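You operate a simulated robot arm through the tools that you are given. There is no shell and no other tool.

The job below is to be done with a simulated two-armed robot. You get a single attempt, and the scene is never put back.

## Task
Load the green and purple corner pads on the turntable at PAD and lock it at BAND.
Fine: the red knob frees it and ends at HELD.
Where things are to end (x, y in the base frame): purple corner pad within 0.06 m of [1.11, 0.11]; green corner pad within 0.06 m of [1.02, 0.22].

It is judged by the outcome, as a careful person would: the job done as asked, and still so three seconds after it is handed in. It fails if anything else is knocked over, pushed out of place, dropped, spilled or broken.

## Robot
Two 7-joint arms with fingered hands on one trunk that stands fixed in place. Base frame: the origin is at the foot of the trunk, x ahead of it, y to its left, z up. Readings come in m, rad, newtons and seconds.
The left shoulder is at [0.029, 0.269, 0.997], the right one opposite. Payload 5 kg a hand.
Tool frame (each hand has its own): the origin (TCP) lies between the finger pads and is the grasp point; the fingertips stand 0.042 m ahead of it; z points along the fingers, y is the line along which they close. Largest opening 0.208 m; the body of the gripper starts 0.119 m behind the TCP. The gripper is a hand of 4 fingers: y runs from the thumb to the fingers, the wrist lies at [0, 0, -0.317] in the tool frame, and closing takes about 1.5 s.
Orientation is that of the tool frame in the base frame, as a unit quaternion [w, x, y, z]. With the fingers straight down and closing along the base's y, the tool's x points along the base's -x, its y along +y and its z along -z.

## Interface
- The arms move only by the tool step_arm. It takes "left_plan", "right_plan" or both (then of equal length, played together; a hand with none holds still); each is a list of rows, each an object of numbers (a shift or turn left out is 0, a gripper value left out holds the last): "x", "y", "z": the shift along the base's x, y, z in units of 50 mm (1.0 is 50 mm); "wx", "wy", "wz": the turn, a rotation vector about the base's x, y, z in units of 6 degrees (1.0 is 6 degrees); "grip": the opening, from 0 (shut) to 1 (fully open). In form: [{"x": .., "y": .., "z": .., "wx": .., "wy": .., "wz": .., "grip": ..}, ...]. A call has 1 to 20 rows; each row shifts and turns the commanded pose from where the row before left it. A call with a number of a shift or a turn outside -1 to 1 is refused whole. Each row takes 0.2 s and may step no farther than 0.05 m and 0.15 rad from the row before; otherwise, or with a gripper value out of range, the whole call is refused. A pose out of reach is approached as far as the arm can. The call stops where the force on the tool passes 60 N (or 10 N more than at its start, if that is more) or the arm is blocked; 0.2 s more then pass. The fingers move at their own pace (about 0.153 m/s each) and stop on an object; they squeeze with about 30 N. The grip force told is the motor's: it shows also when the fingers shut on nothing. Time passes only in rows, and 0.2 s behind the last, so rows that do not move let the fingers close. It gives the time, the measured TCP pose, the force on the tool (base axes), the opening and the grip force at its end, in the units of the frame above (readings bear some noise), with the torque about the TCP (base axes, N m) and any sound that the robot's microphone picked up, and new pictures: "views" is both (left out), scene, wrist or none (wrist: the cameras of the hands that moved).
- Cameras (640 x 400 px; columns grow to the right, rows downward): "scene" is now at [0.1484, 0.0667, 1.282]; the picture's right is [0.62, -0.78, 0.00], its down [-0.37, -0.29, -0.88] and it looks along [0.69, 0.55, -0.47] (base axes); focal length 214 px, centre (320, 200). "left" rides on the left gripper at [-0.094, 0.001, -0.146] in its tool frame; the picture's right is [-0.01, -1.00, 0.00], its down [0.84, -0.01, -0.54] and it looks along [0.54, -0.01, 0.84] (tool axes); focal length 280 px, centre (320, 200). "right" rides on the right gripper at [0.094, 0.001, -0.146] in its tool frame; the picture's right is [-0.01, 1.00, 0.00], its down [-0.84, -0.01, -0.54] and it looks along [-0.54, -0.01, 0.84] (tool axes); focal length 280 px, centre (320, 200). There is no depth. A picture from a camera that has moved, and an enlarged one, comes with that camera's place and axes in the base frame and with its lens. The place of the scene camera against the robot may be out by one fixed shift of up to 0.025 m in any direction.
- move_column(by): slides the trunk up (or, below 0, down) by that many m; the arms and the scene camera ride with it, the base frame stays. It gives what a move gives, with no picture.
- hand_shape(shape, hand): the hand has 4 fingers and takes this shape, open, in about a second: jaw (thumb against the fingers, like two jaws); tri (thumb and two fingers); tip (a fingertip pinch); poke (one finger out to press); point (the index stretched); flat (the hand flat); cup (the hand cupped); fist (a fist). The gripper value then closes the fingers along that shape, each until it touches; the sizes above hold for jaw. It gives what a move gives, with no picture.
- aim_head(pan, tilt): turns the head with the scene camera to pan (to the left, within 1.396 rad either way) and tilt (down, from -0.506 to 1.204), counted from straight ahead of the robot. It gives what a move gives, and a new picture of the scene camera.
- enlarge(camera, box): a new picture of the part [left, top, right, bottom] of that camera's present view, enlarged. No time passes.
- job_done(): hands the job in; it is judged then, once.

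Places have to be worked out from the pictures, the camera data and where the tool is seen. Open the grippers and draw the arms clear of the work before you hand the job in, unless the task says otherwise.

The tools are called after "Call:" as a command line: name --argument value ..., lists and objects as JSON in quotes. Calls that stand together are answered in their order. step_arm: Moves the arms, as the interface text tells. Its arguments: {"type":"object","properties":{"left_plan":{"type":"array"},"right_plan":{"type":"array"},"views":{"type":"string","enum":["both","scene","wrist","none"]}},"required":[]} The other tools are called the same way: move_column (by) slides the trunk up or down; hand_shape (shape, hand) gives the hand a shape; aim_head (pan, tilt) turns the head that bears the scene camera; enlarge (camera, box) takes an enlarged picture of a part of a camera's view; job_done () hands the job in.

At the start:

```text
time_s: 0.0
left_tool_pos: [0.7261, 0.5836, 1.1109]
left_tool_rot: [0.0, -0.101, 0.995, 0.0]
left_force: [0.7, 0.2, 0.1]
left_ft_torque: [0.01, 0.02, 0.0]
left_width: 0.2079
left_gripper_force: 0.0
left_shape: jaw
right_tool_pos: [0.6474, -0.1869, 1.0481]
right_tool_rot: [0.0, -0.1, 0.995, 0.0]
right_force: [1.4, -0.3, 0.5]
right_ft_torque: [0.02, -0.03, -0.01]
right_width: 0.2076
right_gripper_force: 0.0
right_shape: jaw
trunk travel left (down, up): [-0.375, 0.246]
head pan, tilt: [0.668, 0.492]
```

scene: 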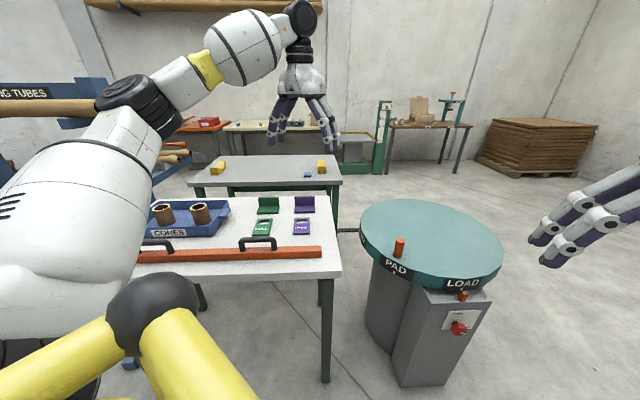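
right: 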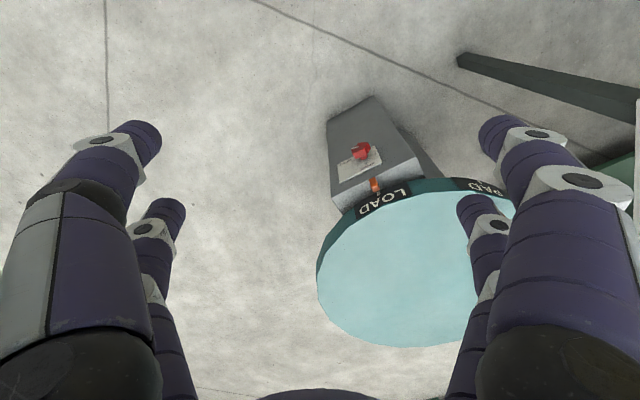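
left: 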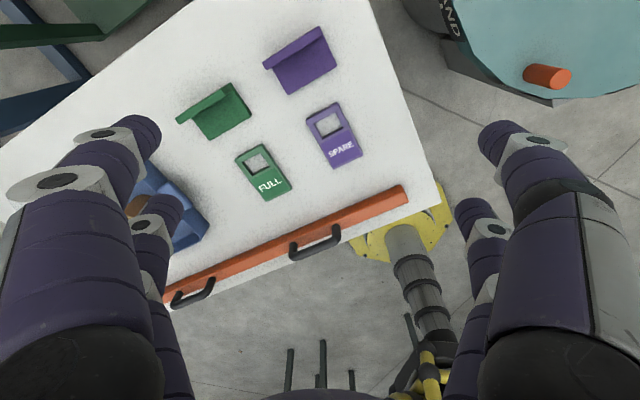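

I'll begin by looking closely at the turntable, its labels, the knob panel and the pads on the table.

Call:
enlarge --camera "scene" --box '[340, 180, 520, 380]'

Call:
enlarge --camera "scene" --box '[130, 170, 350, 300]'

Call:
enlarge --camera "right" --box '[300, 80, 540, 360]'

Call:
enlarge --camera "left" --box '[150, 0, 640, 300]'

```text
2.00 times, centred on (430, 280) of scene
camera zoom: at [0.1484, 0.0667, 1.282], right [0.62, -0.78, 0.0], down [-0.37, -0.29, -0.88], along [0.69, 0.55, -0.47], focal length 429 px, centre (100, 40)
```

zoom: 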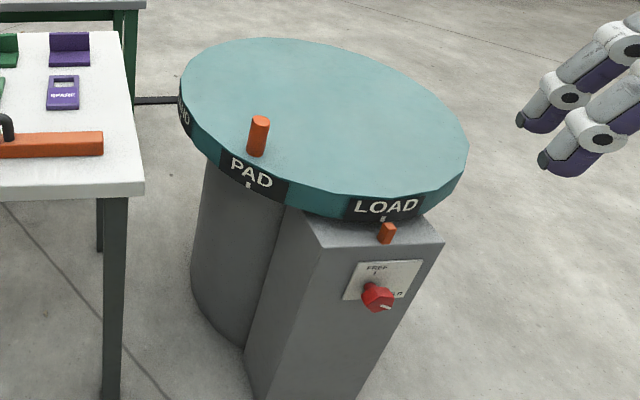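

```text
2.91 times, centred on (240, 235) of scene
camera zoom: at [0.1484, 0.0667, 1.282], right [0.62, -0.78, 0.0], down [-0.37, -0.29, -0.88], along [0.69, 0.55, -0.47], focal length 624 px, centre (553, 98)
```

zoom: 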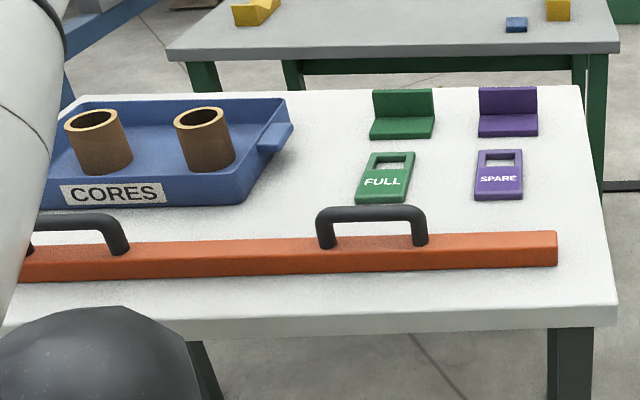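

```text
1.43 times, centred on (420, 220) of right
camera zoom: at [0.5571, -0.2039, 1.1928], right [-0.19, 0.98, 0.0], down [0.83, 0.16, 0.54], along [0.53, 0.1, -0.84], focal length 401 px, centre (177, 171)
```

zoom: 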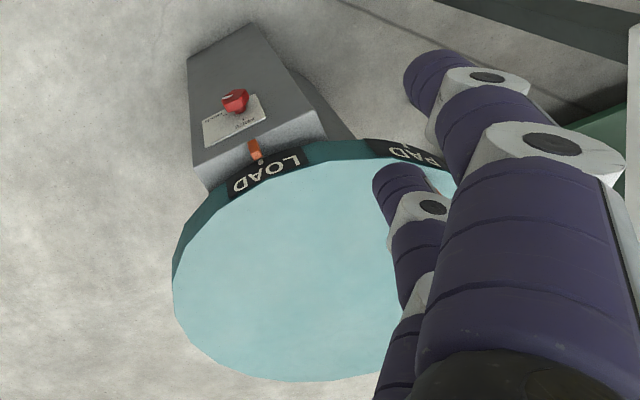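

```text
1.31 times, centred on (395, 150) of left
camera zoom: at [0.8178, 0.6044, 1.2582], right [0.21, -0.98, 0.0], down [-0.82, -0.18, 0.54], along [-0.53, -0.12, -0.84], focal length 366 px, centre (222, 265)
```

zoom: 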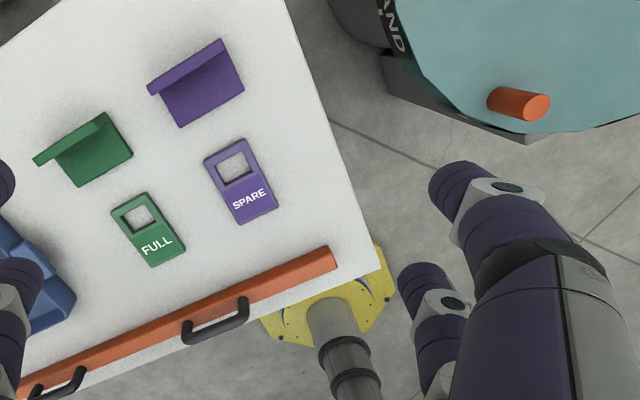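

The knob panel and pointer pin are near (0.85, -0.02, 0.64), and the turntable centre is roughly (1.07, 0.15). The L-shaped pieces on the bench are the corner pads; the pieces marked FULL and SPARE are flat tags. I'll turn the head to look straight at the turntable.

Call:
aim_head --pan 0.15 --tilt 0.6

```text
time_s: 0.9
left_tool_pos: [0.7258, 0.5847, 1.1108]
left_tool_rot: [0.0, -0.101, 0.995, -0.001]
left_force: [0.6, 0.1, -0.2]
left_ft_torque: [-0.03, -0.02, 0.01]
left_width: 0.2079
left_gripper_force: 0.1
left_shape: jaw
right_tool_pos: [0.6482, -0.1858, 1.0467]
right_tool_rot: [0.0, -0.101, 0.995, 0.001]
right_force: [0.5, -0.4, -0.3]
right_ft_torque: [0.02, 0.01, -0.02]
right_width: 0.208
right_gripper_force: 0.1
right_shape: jaw
trunk travel left (down, up): [-0.375, 0.246]
head pan, tilt: [0.15, 0.6]
camera scene: at [0.1642, 0.0235, 1.2723], right [0.15, -0.99, 0.0], down [-0.56, -0.08, -0.83], along [0.82, 0.12, -0.56], focal length 214 px, centre (320, 200)
```

scene: 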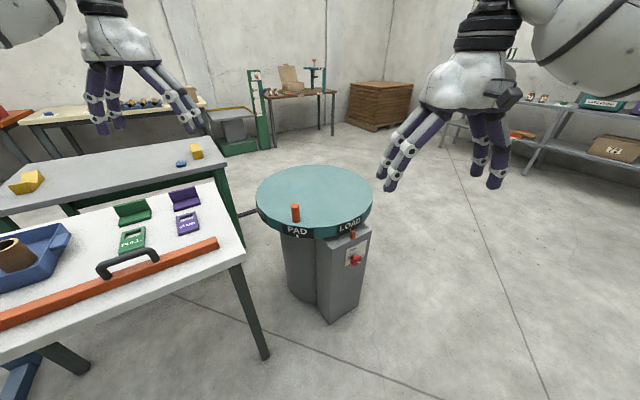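

Now I have a clear view of the turntable; I enlarge it and the bench with the pads.

Call:
enlarge --camera "scene" --box '[240, 150, 400, 250]'

Call:
enlarge --camera "scene" --box '[300, 215, 396, 275]'

Call:
enlarge --camera "scene" --box '[70, 170, 230, 270]'

```text
4.00 times, centred on (320, 200) of scene
camera zoom: at [0.1642, 0.0235, 1.2723], right [0.15, -0.99, 0.0], down [-0.56, -0.08, -0.83], along [0.82, 0.12, -0.56], focal length 858 px, centre (320, 200)
```

zoom: 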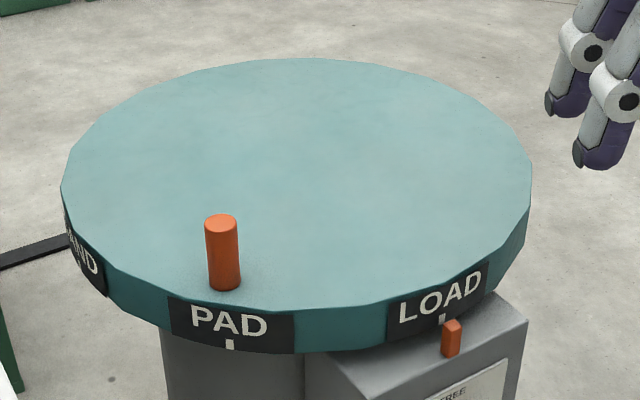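

```text
6.67 times, centred on (348, 245) of scene
camera zoom: at [0.1642, 0.0235, 1.2723], right [0.15, -0.99, 0.0], down [-0.56, -0.08, -0.83], along [0.82, 0.12, -0.56], focal length 1430 px, centre (133, -100)
```

zoom: 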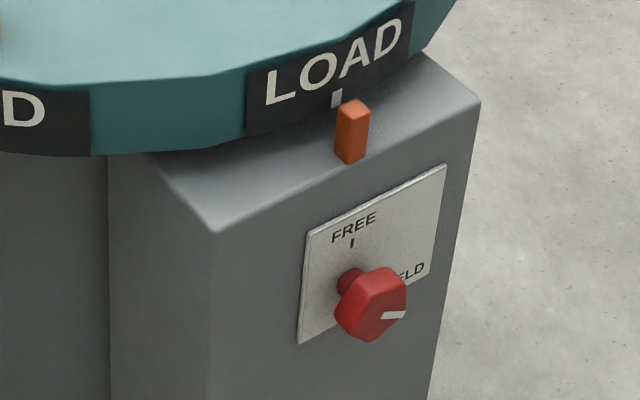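

```text
4.00 times, centred on (150, 220) of scene
camera zoom: at [0.1642, 0.0235, 1.2723], right [0.15, -0.99, 0.0], down [-0.56, -0.08, -0.83], along [0.82, 0.12, -0.56], focal length 858 px, centre (1000, 120)
```

zoom: 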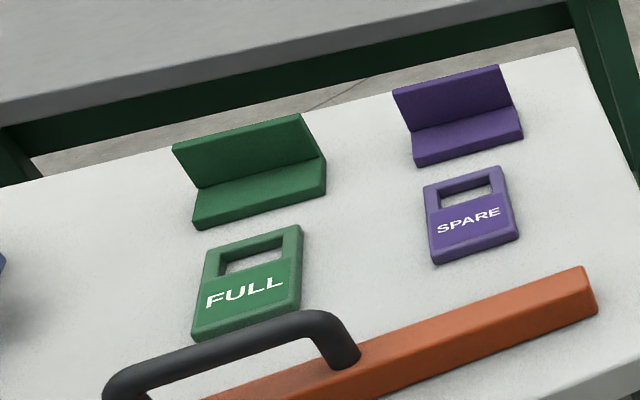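

The knob's white mark points to HELD (right), with FREE at the top, so it has to turn a quarter turn counter-clockwise. I'll enlarge the wrist views of the pads and the knob to measure them.

Call:
enlarge --camera "left" --box '[160, 10, 380, 210]'

Call:
enlarge --camera "right" --box '[300, 90, 440, 230]'

```text
2.00 times, centred on (270, 110) of left
camera zoom: at [0.8177, 0.6044, 1.2582], right [0.21, -0.98, 0.0], down [-0.82, -0.18, 0.54], along [-0.53, -0.12, -0.84], focal length 561 px, centre (420, 380)
```

zoom: 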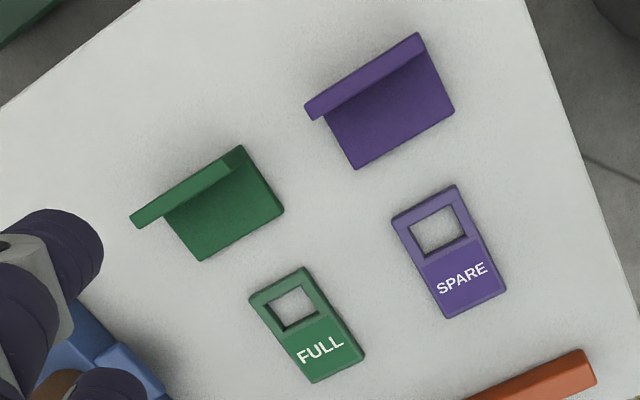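

```text
2.86 times, centred on (370, 160) of right
camera zoom: at [0.5571, -0.2039, 1.1928], right [-0.19, 0.98, 0.0], down [0.83, 0.16, 0.54], along [0.53, 0.1, -0.84], focal length 801 px, centre (177, 314)
```

zoom: 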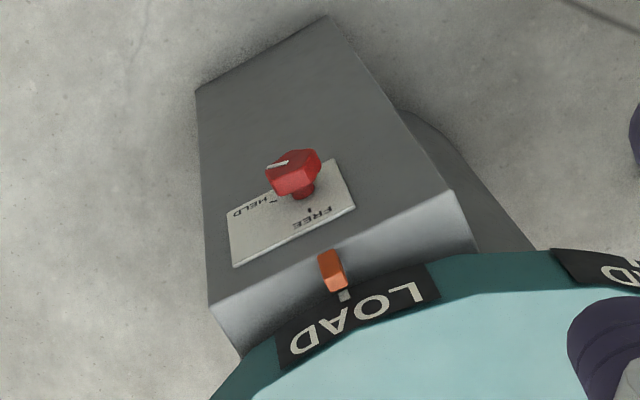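

Both views put the knob at about (0.83, -0.04, 0.50), with the panel facing the robot along (-0.77, -0.64). I'll swing the right hand down and pitch it so its fingers point horizontally at the panel, staying about 0.2 m off.

Call:
step_arm --right_plan '[{"x": -0.2, "y": -0.2, "z": -0.5, "wz": 0.95}, {"x": -0.2, "y": -0.2, "z": -0.5, "wz": 0.95}, {"x": -0.2, "y": -0.2, "z": -0.5, "wz": 0.95}, {"x": -0.2, "y": -0.2, "z": -0.5, "wz": 0.95}, {"x": -0.2, "y": -0.2, "z": -0.5, "wz": 0.95}, {"x": 0.083, "y": 0.075, "z": -0.5, "wx": 0.643, "wy": -0.766}, {"x": 0.083, "y": 0.075, "z": -0.5, "wx": 0.643, "wy": -0.766}, {"x": 0.083, "y": 0.075, "z": -0.5, "wx": 0.643, "wy": -0.766}, {"x": 0.083, "y": 0.075, "z": -0.5, "wx": 0.643, "wy": -0.766}, {"x": 0.083, "y": 0.075, "z": -0.5, "wx": 0.643, "wy": -0.766}, {"x": 0.083, "y": 0.075, "z": -0.5, "wx": 0.643, "wy": -0.766}, {"x": 0.083, "y": 0.075, "z": -0.5, "wx": 0.643, "wy": -0.766}, {"x": 0.083, "y": 0.075, "z": -0.5, "wx": 0.643, "wy": -0.766}, {"x": 0.083, "y": 0.075, "z": -0.5, "wx": 0.643, "wy": -0.766}, {"x": 0.083, "y": 0.075, "z": -0.5, "wx": 0.643, "wy": -0.766}, {"x": 0.083, "y": 0.075, "z": -0.5, "wx": 0.643, "wy": -0.766}, {"x": 0.083, "y": 0.075, "z": -0.5, "wx": 0.643, "wy": -0.766}, {"x": 0.083, "y": 0.075, "z": -0.5, "wx": 0.643, "wy": -0.766}, {"x": 0.083, "y": 0.075, "z": -0.5, "wx": 0.643, "wy": -0.766}, {"x": 0.083, "y": 0.075, "z": -0.5, "wx": 0.643, "wy": -0.766}]' --views "both"

```text
time_s: 5.2
left_tool_pos: [0.7262, 0.5863, 1.1112]
left_tool_rot: [0.0, -0.102, 0.995, -0.001]
left_force: [-0.4, 2.1, -0.6]
left_ft_torque: [-0.36, 0.02, 0.01]
left_width: 0.208
left_gripper_force: 0.1
left_shape: jaw
right_tool_pos: [0.6621, -0.1799, 0.547]
right_tool_rot: [0.665, -0.242, 0.665, 0.24]
right_force: [-2.7, -7.6, -4.4]
right_ft_torque: [0.45, -0.54, 0.4]
right_width: 0.208
right_gripper_force: 0.1
right_shape: jaw
trunk travel left (down, up): [-0.375, 0.246]
head pan, tilt: [0.15, 0.6]
camera scene: at [0.1639, 0.0248, 1.2724], right [0.15, -0.99, 0.0], down [-0.56, -0.09, -0.82], along [0.82, 0.12, -0.57], focal length 214 px, centre (320, 200)
camera right: at [0.5493, -0.2726, 0.4522], right [-0.64, 0.77, 0.01], down [-0.41, -0.35, 0.84], along [0.65, 0.54, 0.54], focal length 280 px, centre (320, 200)
```

scene: 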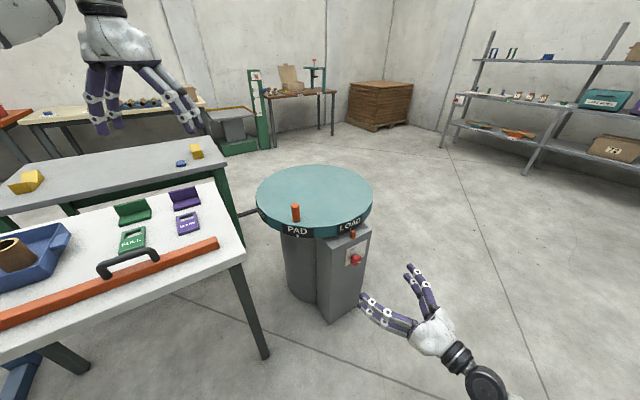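
right: 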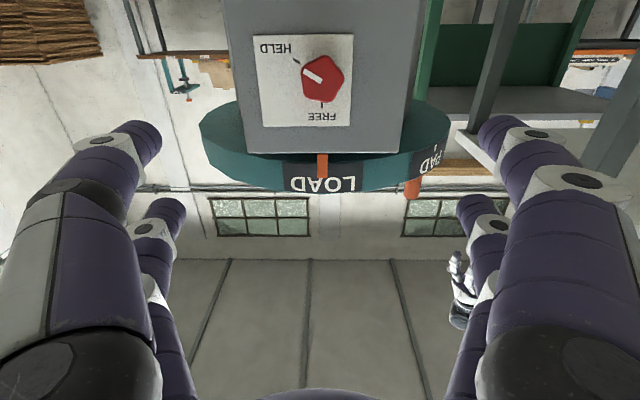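

The right wrist camera now faces the panel (image upside down). I enlarge it to measure the knob and its marks.

Call:
enlarge --camera "right" --box '[220, 0, 460, 210]'

Call:
enlarge --camera "scene" --box '[310, 215, 406, 275]'

```text
1.90 times, centred on (340, 105) of right
camera zoom: at [0.5493, -0.2726, 0.4522], right [-0.64, 0.77, 0.01], down [-0.41, -0.35, 0.84], along [0.65, 0.54, 0.54], focal length 534 px, centre (282, 381)
```

zoom: 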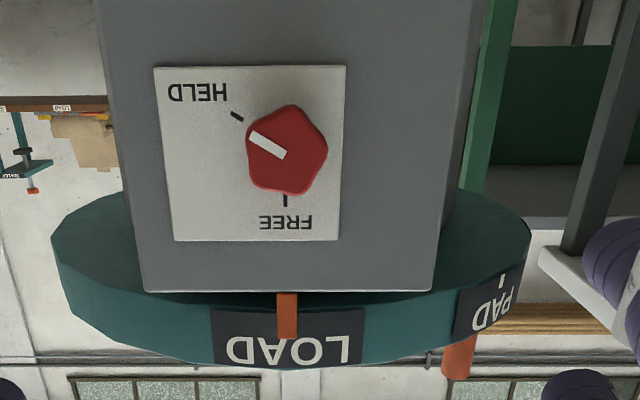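

```text
6.67 times, centred on (358, 245) of scene
camera zoom: at [0.1639, 0.0248, 1.2724], right [0.15, -0.99, 0.0], down [-0.56, -0.09, -0.82], along [0.82, 0.12, -0.57], focal length 1430 px, centre (67, -100)
```

zoom: 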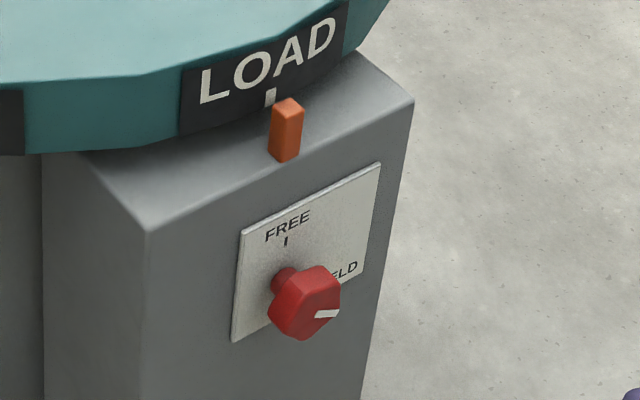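

The knob axis works out at about 0.51 m high, 5 cm across, protruding ~4 cm from the panel plane; FREE is at 12 o'clock and HELD at roughly 4 o'clock (about 117° of travel). I'll roll the right hand +58°, lower to the knob axis, partly close the fingers and look before closing in.

Call:
step_arm --right_plan '[{"x": 0.07, "y": 0.06, "z": -0.078, "wx": 0.741, "wy": 0.622, "grip": 0.55}, {"x": 0.07, "y": 0.06, "z": -0.078, "wx": 0.741, "wy": 0.622}, {"x": 0.07, "y": 0.06, "z": -0.078, "wx": 0.741, "wy": 0.622}, {"x": 0.07, "y": 0.06, "z": -0.078, "wx": 0.741, "wy": 0.622}, {"x": 0.07, "y": 0.06, "z": -0.078, "wx": 0.741, "wy": 0.622}, {"x": 0.07, "y": 0.06, "z": -0.078, "wx": 0.741, "wy": 0.622}, {"x": 0.07, "y": 0.06, "z": -0.078, "wx": 0.741, "wy": 0.622}, {"x": 0.07, "y": 0.06, "z": -0.078, "wx": 0.741, "wy": 0.622}, {"x": 0.07, "y": 0.06, "z": -0.078, "wx": 0.741, "wy": 0.622}, {"x": 0.07, "y": 0.06, "z": -0.078, "wx": 0.741, "wy": 0.622}, {}]' --views "both"

```text
time_s: 7.5
left_tool_pos: [0.7265, 0.5846, 1.1106]
left_tool_rot: [0.0, -0.101, 0.995, 0.0]
left_force: [0.1, -0.1, -0.6]
left_ft_torque: [0.0, 0.01, 0.0]
left_width: 0.208
left_gripper_force: 0.0
left_shape: jaw
right_tool_pos: [0.6967, -0.1496, 0.5094]
right_tool_rot: [0.463, 0.112, 0.698, 0.535]
right_force: [0.3, -0.5, 0.9]
right_ft_torque: [-0.02, -0.03, 0.0]
right_width: 0.1154
right_gripper_force: 0.1
right_shape: jaw
trunk travel left (down, up): [-0.375, 0.246]
head pan, tilt: [0.15, 0.6]
camera scene: at [0.1643, 0.0234, 1.2722], right [0.15, -0.99, 0.0], down [-0.56, -0.08, -0.83], along [0.82, 0.12, -0.56], focal length 214 px, centre (320, 200)
camera right: at [0.5342, -0.1817, 0.4597], right [-0.33, 0.4, 0.86], down [0.05, -0.9, 0.43], along [0.94, 0.19, 0.28], focal length 280 px, centre (320, 200)
```

scene: 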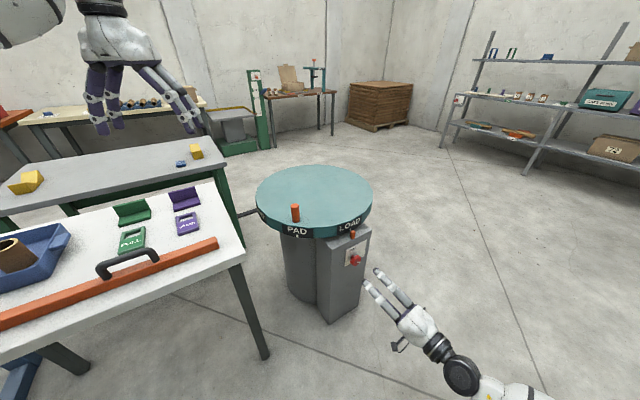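
right: 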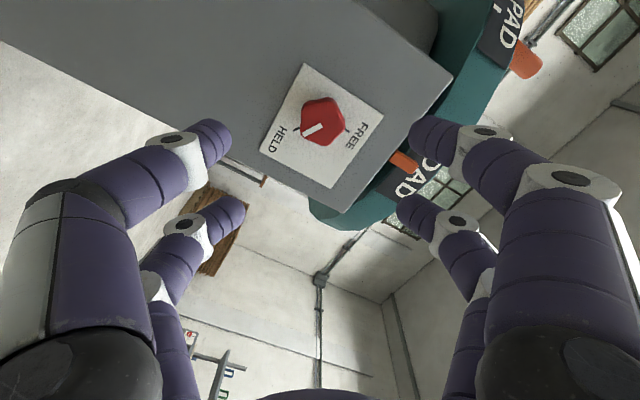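

The knob sits on the tool's axis as expected. I advance 0.10 m toward the panel and look again.

Call:
step_arm --right_plan '[{"x": 0.153, "y": 0.129}, {"x": 0.153, "y": 0.129}, {"x": 0.153, "y": 0.129}, {"x": 0.153, "y": 0.129}, {"x": 0.153, "y": 0.129}, {"x": 0.153, "y": 0.129}, {"x": 0.153, "y": 0.129}, {"x": 0.153, "y": 0.129}, {"x": 0.153, "y": 0.129}, {"x": 0.153, "y": 0.129}]' --views "both"

Call:
enlarge --camera "scene" --box '[300, 215, 428, 295]'

```text
time_s: 9.8
left_tool_pos: [0.7271, 0.5856, 1.1112]
left_tool_rot: [0.0, -0.101, 0.995, -0.001]
left_force: [-0.6, 0.6, -0.1]
left_ft_torque: [-0.01, -0.02, -0.01]
left_width: 0.2079
left_gripper_force: 0.0
left_shape: jaw
right_tool_pos: [0.7728, -0.0843, 0.5081]
right_tool_rot: [0.464, 0.111, 0.698, 0.534]
right_force: [0.5, 0.0, 0.2]
right_ft_torque: [-0.03, -0.01, -0.01]
right_width: 0.1149
right_gripper_force: 0.2
right_shape: jaw
trunk travel left (down, up): [-0.375, 0.246]
head pan, tilt: [0.15, 0.6]
camera scene: at [0.1642, 0.0234, 1.2722], right [0.15, -0.99, 0.0], down [-0.56, -0.08, -0.83], along [0.82, 0.12, -0.56], focal length 214 px, centre (320, 200)
camera right: at [0.6096, -0.1174, 0.4583], right [-0.33, 0.4, 0.86], down [0.05, -0.9, 0.44], along [0.94, 0.19, 0.28], focal length 280 px, centre (320, 200)
```

scene: 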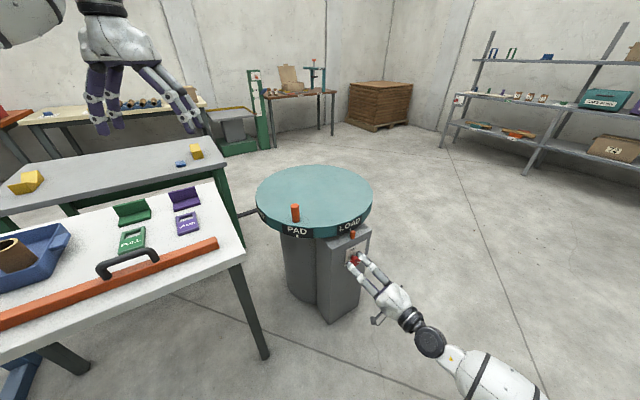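
right: 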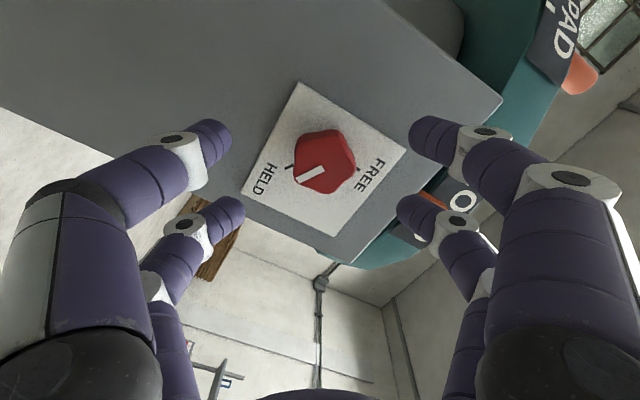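

```text
5.00 times, centred on (364, 255) of scene
camera zoom: at [0.1642, 0.0234, 1.2722], right [0.15, -0.99, 0.0], down [-0.56, -0.08, -0.83], along [0.82, 0.12, -0.56], focal length 1072 px, centre (100, -75)
```

zoom: 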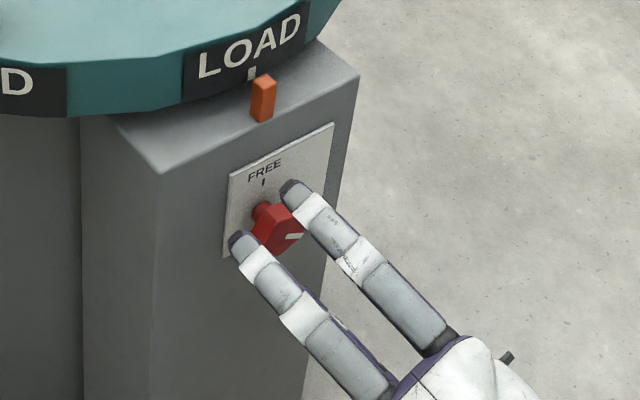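

Tips are roughly level with the knob's front face. I advance another 33 mm and close on it.

Call:
step_arm --right_plan '[{"x": 0.101, "y": 0.085}, {"x": 0.101, "y": 0.085}, {"x": 0.101, "y": 0.085}, {"x": 0.101, "y": 0.085}, {"x": 0.101, "y": 0.085}, {}]' --views "wrist"

Call:
enlarge --camera "scene" --box '[320, 225, 400, 275]'

```text
time_s: 11.2
left_tool_pos: [0.7265, 0.5847, 1.1115]
left_tool_rot: [0.0, -0.101, 0.995, 0.0]
left_force: [0.1, -0.8, -0.7]
left_ft_torque: [-0.03, 0.02, 0.04]
left_width: 0.2079
left_gripper_force: 0.2
left_shape: jaw
right_tool_pos: [0.7977, -0.0632, 0.5078]
right_tool_rot: [0.465, 0.11, 0.698, 0.534]
right_force: [-0.2, 0.7, 0.7]
right_ft_torque: [0.04, 0.0, -0.01]
right_width: 0.1152
right_gripper_force: 0.1
right_shape: jaw
trunk travel left (down, up): [-0.375, 0.246]
head pan, tilt: [0.15, 0.6]
camera right: at [0.635, -0.0955, 0.4591], right [-0.33, 0.4, 0.86], down [0.05, -0.9, 0.44], along [0.94, 0.19, 0.28], focal length 280 px, centre (320, 200)
```

right: 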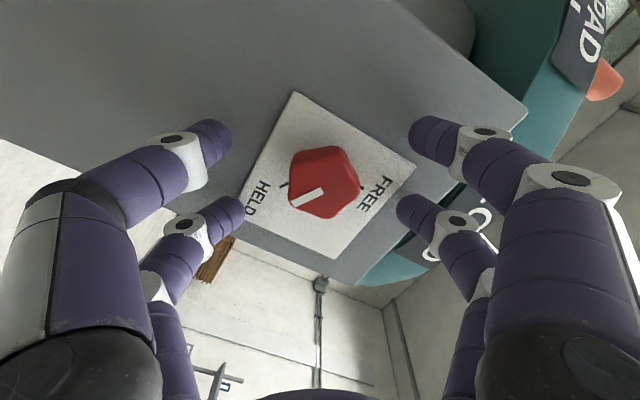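

```text
8.00 times, centred on (360, 250) of scene
camera zoom: at [0.1643, 0.0235, 1.2722], right [0.15, -0.99, 0.0], down [-0.56, -0.08, -0.83], along [0.82, 0.12, -0.56], focal length 1716 px, centre (0, -200)
```

zoom: 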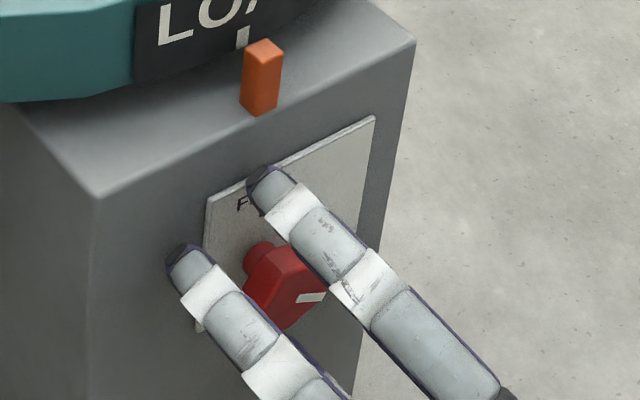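

The fingers straddle the cap by about 2 cm with no contact. I advance 4 mm more and close.

Call:
step_arm --right_plan '[{"x": 0.06, "y": 0.05, "grip": 0.4}, {"grip": 0.3}, {"grip": 0.2}, {"grip": 0.1}, {"grip": 0.0}, {}, {}]' --views "wrist"

Call:
enlarge --camera "scene" --box '[320, 225, 400, 275]'

```text
time_s: 12.8
left_tool_pos: [0.7268, 0.5847, 1.1115]
left_tool_rot: [0.0, -0.102, 0.995, 0.0]
left_force: [-0.2, -0.2, -0.3]
left_ft_torque: [-0.01, -0.01, 0.0]
left_width: 0.2081
left_gripper_force: 0.2
left_shape: jaw
right_tool_pos: [0.8011, -0.0599, 0.5089]
right_tool_rot: [0.465, 0.111, 0.698, 0.533]
right_force: [9.8, 7.8, 2.6]
right_ft_torque: [0.04, 0.06, 0.05]
right_width: 0.0019
right_gripper_force: 29.6
right_shape: jaw
trunk travel left (down, up): [-0.375, 0.246]
head pan, tilt: [0.15, 0.6]
camera right: at [0.638, -0.0925, 0.46], right [-0.33, 0.4, 0.86], down [0.05, -0.9, 0.43], along [0.94, 0.19, 0.28], focal length 280 px, centre (320, 200)
```

right: 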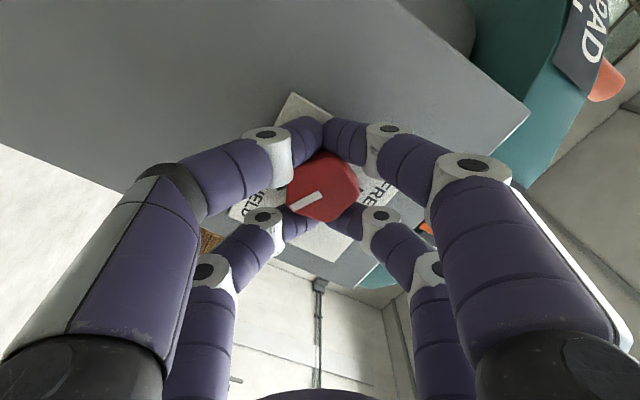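

```text
8.00 times, centred on (360, 250) of scene
camera zoom: at [0.1644, 0.0237, 1.2723], right [0.15, -0.99, 0.0], down [-0.56, -0.08, -0.82], along [0.82, 0.12, -0.57], focal length 1716 px, centre (0, -200)
```

zoom: 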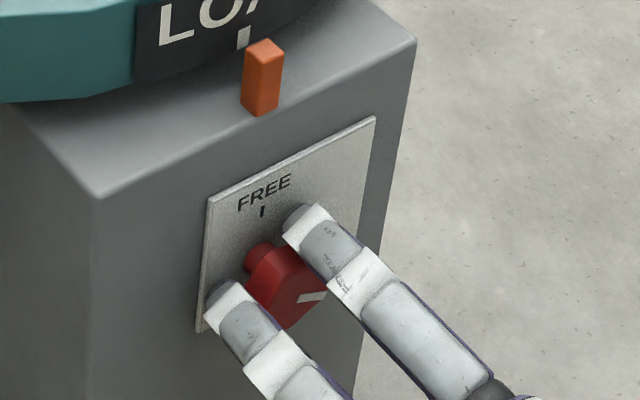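

The four fingers shut on either side of the knob (width ~0), so the jaw shape has a gap that the knob slips through. I open, back off 0.1 m and try the three-finger shape, looking at how it is arranged.

Call:
step_arm --right_plan '[{"grip": 0.2}, {"grip": 0.4}, {"grip": 0.6}, {"grip": 0.7}, {}, {"x": -0.2, "y": -0.168}, {"x": -0.2, "y": -0.168}, {"x": -0.2, "y": -0.168}, {"x": -0.2, "y": -0.168}, {"x": -0.2, "y": -0.168}, {"x": -0.2, "y": -0.168}, {"x": -0.2, "y": -0.168}, {"x": -0.2, "y": -0.168}]' --views "wrist"

Call:
hand_shape --hand "right" --shape "tri"

Call:
enlarge --camera "right" --box '[0, 0, 640, 400]'

```text
time_s: 15.6
left_tool_pos: [0.727, 0.5844, 1.1102]
left_tool_rot: [0.0, -0.101, 0.995, -0.001]
left_force: [0.5, -0.2, 0.4]
left_ft_torque: [0.02, 0.01, 0.0]
left_width: 0.2078
left_gripper_force: 0.0
left_shape: jaw
right_tool_pos: [0.7218, -0.1294, 0.5086]
right_tool_rot: [0.464, 0.111, 0.698, 0.535]
right_force: [-0.5, 0.7, 0.1]
right_ft_torque: [0.04, 0.03, 0.01]
right_width: 0.1452
right_gripper_force: 0.0
right_shape: jaw
trunk travel left (down, up): [-0.375, 0.246]
head pan, tilt: [0.15, 0.6]
camera right: at [0.5583, -0.1607, 0.4589], right [-0.33, 0.4, 0.86], down [0.05, -0.9, 0.43], along [0.94, 0.19, 0.28], focal length 280 px, centre (320, 200)
```

right: 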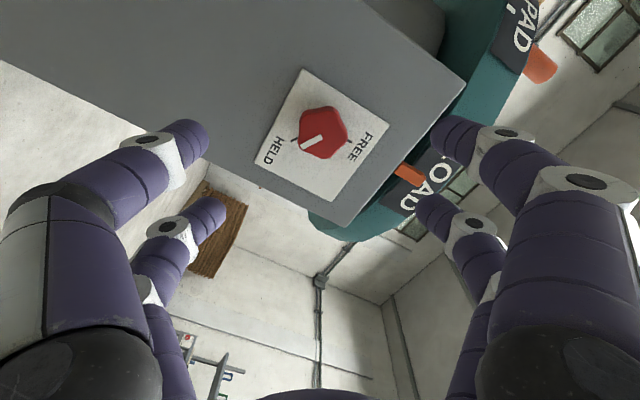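

```text
time_s: 16.4
left_tool_pos: [0.7265, 0.5843, 1.1098]
left_tool_rot: [0.0, -0.102, 0.995, 0.001]
left_force: [0.4, -0.5, 0.0]
left_ft_torque: [0.0, -0.02, 0.04]
left_width: 0.2079
left_gripper_force: 0.0
left_shape: jaw
right_tool_pos: [0.7216, -0.1281, 0.5081]
right_tool_rot: [0.464, 0.111, 0.698, 0.534]
right_force: [-0.1, -0.8, -0.3]
right_ft_torque: [-0.01, -0.03, -0.01]
right_width: 0.2079
right_gripper_force: 0.0
right_shape: tri
trunk travel left (down, up): [-0.375, 0.246]
head pan, tilt: [0.15, 0.6]
```

```text
1.00 times, centred on (320, 200) of right (not enlarged: the box is as wide or as high as the picture)
camera zoom: at [0.5586, -0.1609, 0.4587], right [-0.33, 0.4, 0.86], down [0.05, -0.9, 0.44], along [0.94, 0.19, 0.28], focal length 280 px, centre (320, 200)
```

zoom: 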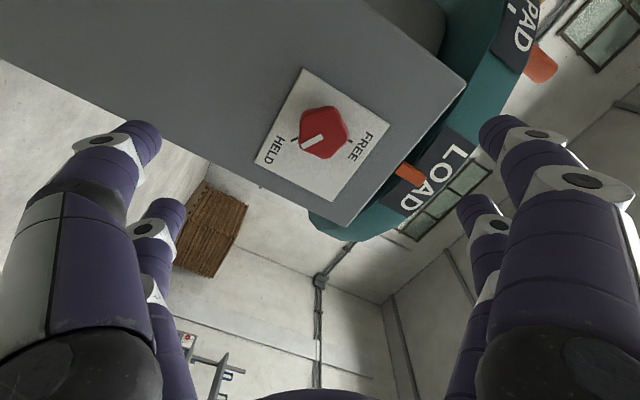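

The tri shape looks similar when open, so I'll close it partway here in free space to see how the fingers converge.

Call:
step_arm --right_plan '[{"grip": 0.6}, {"grip": 0.4}, {"grip": 0.2}, {"grip": 0.2}, {}]' --views "wrist"

Call:
hand_shape --hand "right" --shape "tip"

Call:
step_arm --right_plan '[{"grip": 0.6}, {"grip": 0.4}, {"grip": 0.2}, {"grip": 0.2}, {}]' --views "wrist"

```text
time_s: 17.6
left_tool_pos: [0.7273, 0.5844, 1.112]
left_tool_rot: [0.001, -0.101, 0.995, 0.0]
left_force: [-0.4, 0.4, 0.0]
left_ft_torque: [-0.01, -0.04, -0.02]
left_width: 0.2079
left_gripper_force: 0.1
left_shape: jaw
right_tool_pos: [0.7221, -0.1273, 0.5087]
right_tool_rot: [0.465, 0.11, 0.698, 0.534]
right_force: [0.1, -0.1, -0.2]
right_ft_torque: [-0.01, 0.0, -0.03]
right_width: 0.0422
right_gripper_force: 0.1
right_shape: tri
trunk travel left (down, up): [-0.375, 0.246]
head pan, tilt: [0.15, 0.6]
camera right: at [0.5585, -0.161, 0.4587], right [-0.33, 0.4, 0.86], down [0.05, -0.9, 0.43], along [0.94, 0.19, 0.28], focal length 280 px, centre (320, 200)
```

right: 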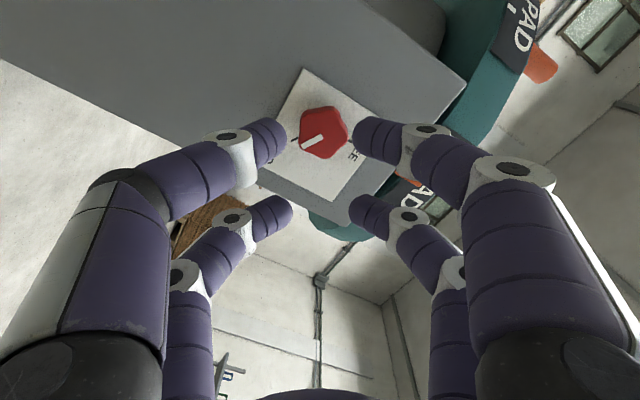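

```text
time_s: 18.6
left_tool_pos: [0.7266, 0.5852, 1.1104]
left_tool_rot: [0.0, -0.101, 0.995, 0.001]
left_force: [-0.4, 0.6, -0.7]
left_ft_torque: [-0.02, 0.0, -0.02]
left_width: 0.2079
left_gripper_force: 0.1
left_shape: jaw
right_tool_pos: [0.7207, -0.1281, 0.5083]
right_tool_rot: [0.465, 0.111, 0.698, 0.534]
right_force: [-0.8, 0.0, 0.0]
right_ft_torque: [-0.02, -0.02, 0.02]
right_width: 0.2079
right_gripper_force: 0.1
right_shape: tip
trunk travel left (down, up): [-0.375, 0.246]
head pan, tilt: [0.15, 0.6]
```

```text
time_s: 19.8
left_tool_pos: [0.7264, 0.584, 1.1112]
left_tool_rot: [0.0, -0.101, 0.995, 0.0]
left_force: [0.2, 0.2, -0.4]
left_ft_torque: [0.05, 0.03, 0.0]
left_width: 0.2079
left_gripper_force: 0.1
left_shape: jaw
right_tool_pos: [0.7215, -0.1285, 0.5085]
right_tool_rot: [0.464, 0.111, 0.698, 0.534]
right_force: [0.6, -0.4, -0.2]
right_ft_torque: [-0.02, -0.01, -0.01]
right_width: 0.0423
right_gripper_force: 0.0
right_shape: tip
trunk travel left (down, up): [-0.375, 0.246]
head pan, tilt: [0.15, 0.6]
camera right: at [0.5585, -0.1609, 0.4587], right [-0.33, 0.4, 0.86], down [0.05, -0.9, 0.43], along [0.94, 0.19, 0.28], focal length 280 px, centre (320, 200)
```

right: 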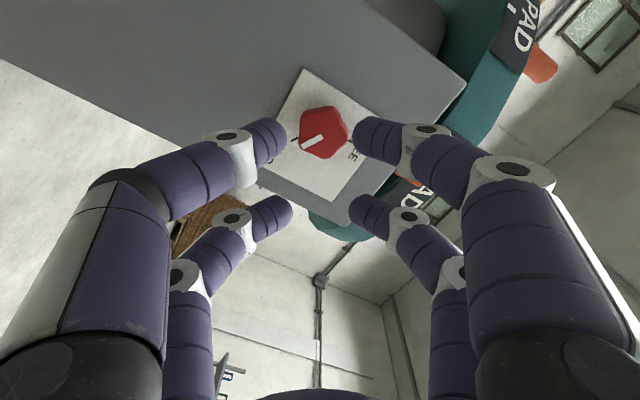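

All shapes close as two opposed finger pairs set about 3 cm either side of the tool's centre line, leaving a gap where the knob slipped through. So I'll offset the hand 3 cm and grip the knob with only the near pair, and later turn about the knob's axis rather than the TCP.

Call:
hand_shape --hand "right" --shape "jaw"

Call:
step_arm --right_plan '[{"x": 0.1, "y": -0.118, "z": 0.117, "grip": 0.5}, {"x": 0.1, "y": -0.118, "z": 0.117}, {"x": 0.1, "y": -0.118, "z": 0.117}, {"x": 0.16, "y": 0.134}, {"x": 0.16, "y": 0.134}, {"x": 0.16, "y": 0.134}, {"x": 0.16, "y": 0.134}, {"x": 0.16, "y": 0.134}, {"x": 0.16, "y": 0.134}, {"x": 0.16, "y": 0.134}, {}]' --views "wrist"

```text
time_s: 20.6
left_tool_pos: [0.728, 0.5847, 1.1121]
left_tool_rot: [0.0, -0.101, 0.995, 0.0]
left_force: [0.1, -0.8, -0.4]
left_ft_torque: [0.01, 0.03, -0.01]
left_width: 0.2079
left_gripper_force: 0.1
left_shape: jaw
right_tool_pos: [0.7215, -0.1288, 0.5083]
right_tool_rot: [0.465, 0.11, 0.698, 0.534]
right_force: [0.6, 0.5, 0.1]
right_ft_torque: [0.05, 0.01, 0.0]
right_width: 0.2078
right_gripper_force: 0.1
right_shape: jaw
trunk travel left (down, up): [-0.375, 0.246]
head pan, tilt: [0.15, 0.6]
```

```text
time_s: 23.1
left_tool_pos: [0.7273, 0.5841, 1.1108]
left_tool_rot: [0.0, -0.101, 0.995, 0.0]
left_force: [0.1, 0.6, -0.3]
left_ft_torque: [-0.03, 0.03, -0.04]
left_width: 0.2077
left_gripper_force: 0.1
left_shape: jaw
right_tool_pos: [0.7915, -0.0992, 0.5256]
right_tool_rot: [0.464, 0.111, 0.698, 0.534]
right_force: [-0.3, -0.2, 0.1]
right_ft_torque: [-0.04, 0.0, 0.02]
right_width: 0.1048
right_gripper_force: 0.1
right_shape: jaw
trunk travel left (down, up): [-0.375, 0.246]
head pan, tilt: [0.15, 0.6]
camera right: at [0.6288, -0.1315, 0.4763], right [-0.33, 0.4, 0.86], down [0.05, -0.9, 0.44], along [0.94, 0.19, 0.28], focal length 280 px, centre (320, 200)
```

right: 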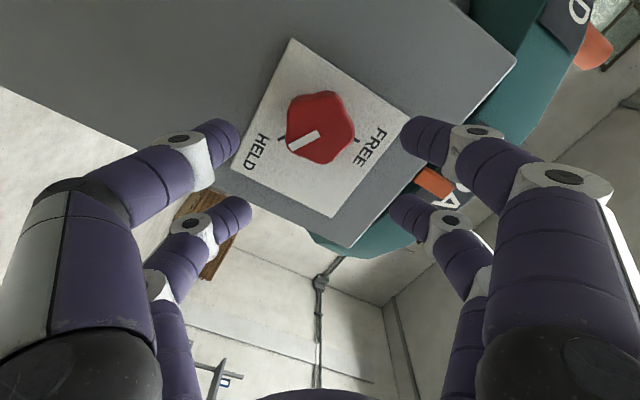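

The knob lies between the near finger pair. I advance 33 mm and close slowly.

Call:
step_arm --right_plan '[{"x": 0.126, "y": 0.106}, {"x": 0.126, "y": 0.106}, {"x": 0.126, "y": 0.106}, {"x": 0.126, "y": 0.106}, {"grip": 0.35}, {"grip": 0.25}, {"grip": 0.15}, {"grip": 0.1}, {}]' --views "wrist"

Call:
enlarge --camera "scene" --box '[320, 225, 400, 275]'

```text
time_s: 25.1
left_tool_pos: [0.7258, 0.5855, 1.1111]
left_tool_rot: [0.0, -0.1, 0.995, 0.0]
left_force: [-1.3, 0.3, 0.0]
left_ft_torque: [0.03, -0.01, 0.02]
left_width: 0.2079
left_gripper_force: 0.1
left_shape: jaw
right_tool_pos: [0.8179, -0.0777, 0.5261]
right_tool_rot: [0.464, 0.111, 0.698, 0.533]
right_force: [2.7, -4.3, -2.8]
right_ft_torque: [-0.38, 0.27, -0.24]
right_width: 0.0238
right_gripper_force: 29.5
right_shape: jaw
trunk travel left (down, up): [-0.375, 0.246]
head pan, tilt: [0.15, 0.6]
camera right: at [0.6546, -0.1102, 0.4768], right [-0.33, 0.4, 0.86], down [0.05, -0.9, 0.44], along [0.94, 0.19, 0.28], focal length 280 px, centre (320, 200)
```

right: 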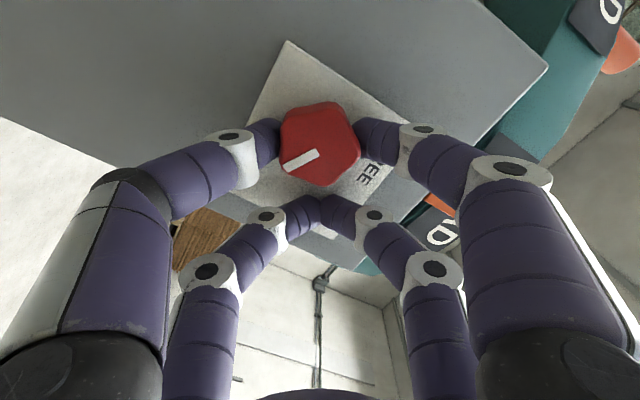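

```text
8.00 times, centred on (360, 250) of scene
camera zoom: at [0.1645, 0.0233, 1.2722], right [0.15, -0.99, 0.0], down [-0.56, -0.08, -0.82], along [0.82, 0.12, -0.57], focal length 1716 px, centre (0, -200)
```

zoom: 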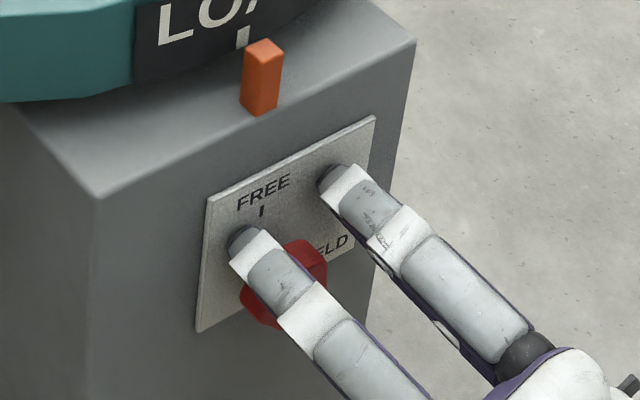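

The near pair now holds the knob cap firmly. I'll make a first ~29° counter-clockwise twist about the knob axis and check that it follows.

Call:
step_arm --right_plan '[{"grip": 0.0}, {"x": -0.0225, "y": 0.0268, "z": 0.0502, "wx": -0.747, "wy": -0.627}, {"x": -0.0257, "y": 0.0306, "z": 0.0464, "wx": -0.747, "wy": -0.627}, {"x": -0.0287, "y": 0.0342, "z": 0.042, "wx": -0.747, "wy": -0.627}, {"x": -0.0312, "y": 0.0372, "z": 0.0372, "wx": -0.747, "wy": -0.627}, {"x": -0.0334, "y": 0.0398, "z": 0.0322, "wx": -0.747, "wy": -0.627}]' --views "wrist"

```text
time_s: 26.4
left_tool_pos: [0.7278, 0.5844, 1.1114]
left_tool_rot: [0.0, -0.101, 0.995, 0.0]
left_force: [0.2, 0.1, -0.6]
left_ft_torque: [0.01, -0.03, -0.02]
left_width: 0.2081
left_gripper_force: 0.0
left_shape: jaw
right_tool_pos: [0.8088, -0.0692, 0.5366]
right_tool_rot: [0.584, -0.069, 0.703, 0.4]
right_force: [11.2, 0.6, -2.4]
right_ft_torque: [0.01, -0.25, -0.35]
right_width: 0.0237
right_gripper_force: 29.5
right_shape: jaw
trunk travel left (down, up): [-0.375, 0.246]
head pan, tilt: [0.15, 0.6]
camera right: at [0.669, -0.1277, 0.4539], right [-0.56, 0.67, 0.49], down [-0.15, -0.67, 0.73], along [0.82, 0.34, 0.47], focal length 280 px, centre (320, 200)
```

right: 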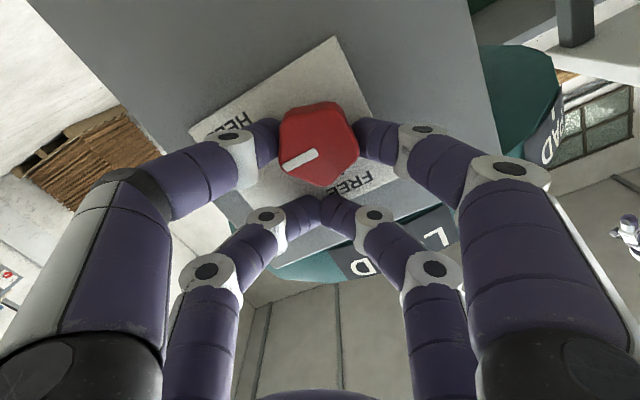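

The knob turns with the hand. I continue the twist about its axis for another ~64° and check against the FREE mark.

Call:
step_arm --right_plan '[{"x": -0.0355, "y": 0.0422, "z": 0.0267, "wx": -0.747, "wy": -0.627}, {"x": -0.037, "y": 0.0441, "z": 0.0209, "wx": -0.747, "wy": -0.627}, {"x": -0.0382, "y": 0.0455, "z": 0.015, "wx": -0.747, "wy": -0.627}, {"x": -0.039, "y": 0.0464, "z": 0.0088, "wx": -0.747, "wy": -0.627}, {"x": -0.0393, "y": 0.0468, "z": 0.0026, "wx": -0.747, "wy": -0.627}, {"x": -0.0393, "y": 0.0468, "z": -0.0037, "wx": -0.747, "wy": -0.627}, {"x": -0.0389, "y": 0.0463, "z": -0.0099, "wx": -0.747, "wy": -0.627}, {"x": -0.038, "y": 0.0453, "z": -0.016, "wx": -0.747, "wy": -0.627}, {"x": -0.0368, "y": 0.0438, "z": -0.0219, "wx": -0.747, "wy": -0.627}, {"x": -0.0351, "y": 0.0419, "z": -0.0277, "wx": -0.747, "wy": -0.627}, {"x": -0.0331, "y": 0.0395, "z": -0.0331, "wx": -0.747, "wy": -0.627}]' --views "wrist"

Call:
enlarge --camera "scene" --box '[320, 225, 400, 275]'

```text
time_s: 28.9
left_tool_pos: [0.7269, 0.5852, 1.1108]
left_tool_rot: [0.0, -0.101, 0.995, 0.0]
left_force: [0.5, -1.2, 0.0]
left_ft_torque: [-0.01, -0.01, -0.01]
left_width: 0.2077
left_gripper_force: 0.0
left_shape: jaw
right_tool_pos: [0.7911, -0.0466, 0.5337]
right_tool_rot: [0.707, -0.433, 0.559, 0.027]
right_force: [12.9, 3.2, -4.1]
right_ft_torque: [0.23, -0.23, 0.23]
right_width: 0.0233
right_gripper_force: 30.4
right_shape: jaw
trunk travel left (down, up): [-0.375, 0.246]
head pan, tilt: [0.15, 0.6]
camera right: at [0.7128, -0.1807, 0.4562], right [-0.53, 0.63, -0.57], down [-0.72, 0.02, 0.69], along [0.45, 0.78, 0.44], focal length 280 px, centre (320, 200)
```

right: 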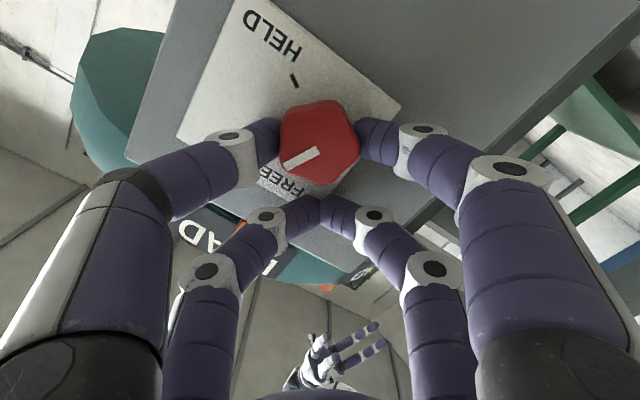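

```text
8.00 times, centred on (360, 250) of scene
camera zoom: at [0.1648, 0.0235, 1.2722], right [0.15, -0.99, 0.0], down [-0.56, -0.08, -0.82], along [0.82, 0.12, -0.57], focal length 1716 px, centre (0, -200)
```

zoom: 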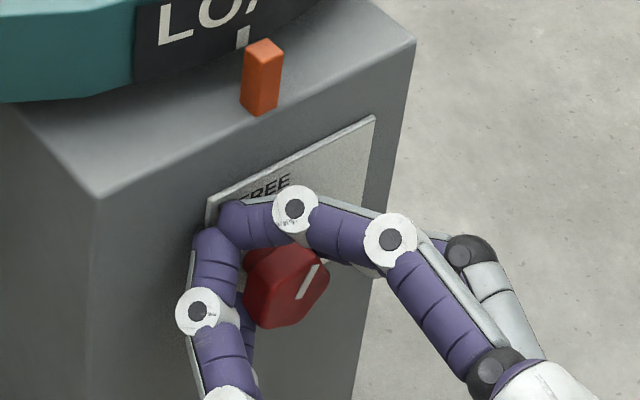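

The pointer is now roughly 65–70° up; about 23° more brings it to the FREE mark. I continue.

Call:
step_arm --right_plan '[{"x": -0.0308, "y": 0.0367, "z": -0.0382, "wx": -0.747, "wy": -0.627}, {"x": -0.0281, "y": 0.0335, "z": -0.0428, "wx": -0.747, "wy": -0.627}, {"x": -0.0252, "y": 0.03, "z": -0.0471, "wx": -0.747, "wy": -0.627}, {"x": -0.022, "y": 0.0262, "z": -0.0508, "wx": -0.747, "wy": -0.627}, {}]' --views "wrist"

Call:
enlarge --camera "scene" --box '[320, 225, 400, 275]'

Call:
enlarge --camera "right" --box '[200, 0, 440, 220]'

```text
time_s: 30.1
left_tool_pos: [0.7283, 0.5843, 1.1102]
left_tool_rot: [0.0, -0.1, 0.995, 0.001]
left_force: [0.0, -0.2, -0.4]
left_ft_torque: [0.0, 0.01, 0.02]
left_width: 0.2081
left_gripper_force: 0.1
left_shape: jaw
right_tool_pos: [0.7839, -0.0389, 0.5258]
right_tool_rot: [0.697, -0.538, 0.459, -0.116]
right_force: [14.7, -1.6, -4.4]
right_ft_torque: [-0.05, -0.11, -0.03]
right_width: 0.0233
right_gripper_force: 29.8
right_shape: jaw
trunk travel left (down, up): [-0.375, 0.246]
head pan, tilt: [0.15, 0.6]
camera right: at [0.7244, -0.1943, 0.4749], right [-0.34, 0.4, -0.85], down [-0.87, 0.2, 0.44], along [0.35, 0.89, 0.28], focal length 280 px, centre (320, 200)
```

right: 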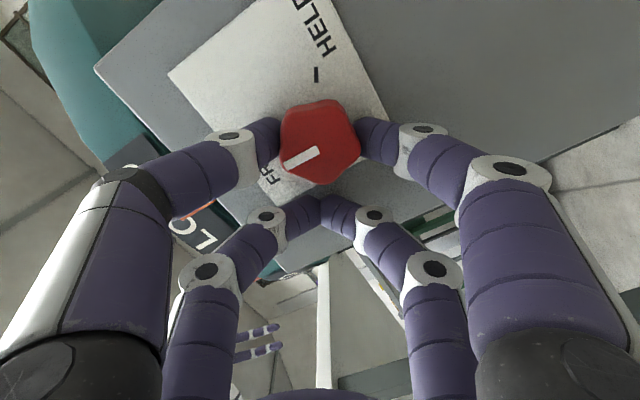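

```text
8.00 times, centred on (360, 250) of scene
camera zoom: at [0.1648, 0.0233, 1.2722], right [0.15, -0.99, 0.0], down [-0.56, -0.08, -0.82], along [0.82, 0.12, -0.57], focal length 1716 px, centre (0, -200)
```

zoom: 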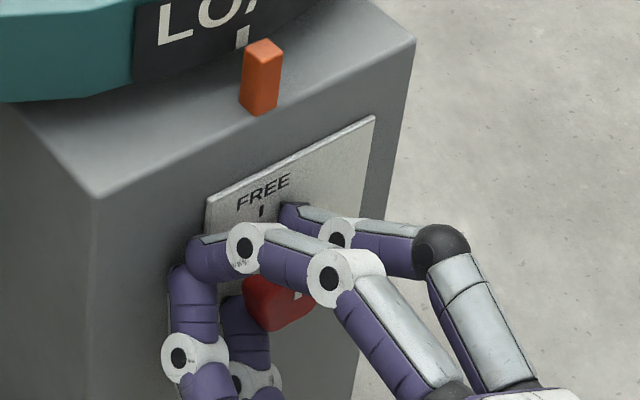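

```text
1.82 times, centred on (320, 110) of right
camera zoom: at [0.7244, -0.1943, 0.4749], right [-0.34, 0.4, -0.85], down [-0.87, 0.2, 0.44], along [0.35, 0.89, 0.28], focal length 510 px, centre (320, 364)
```

zoom: 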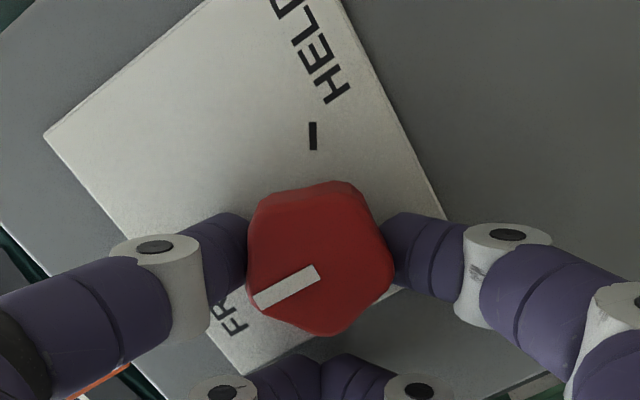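

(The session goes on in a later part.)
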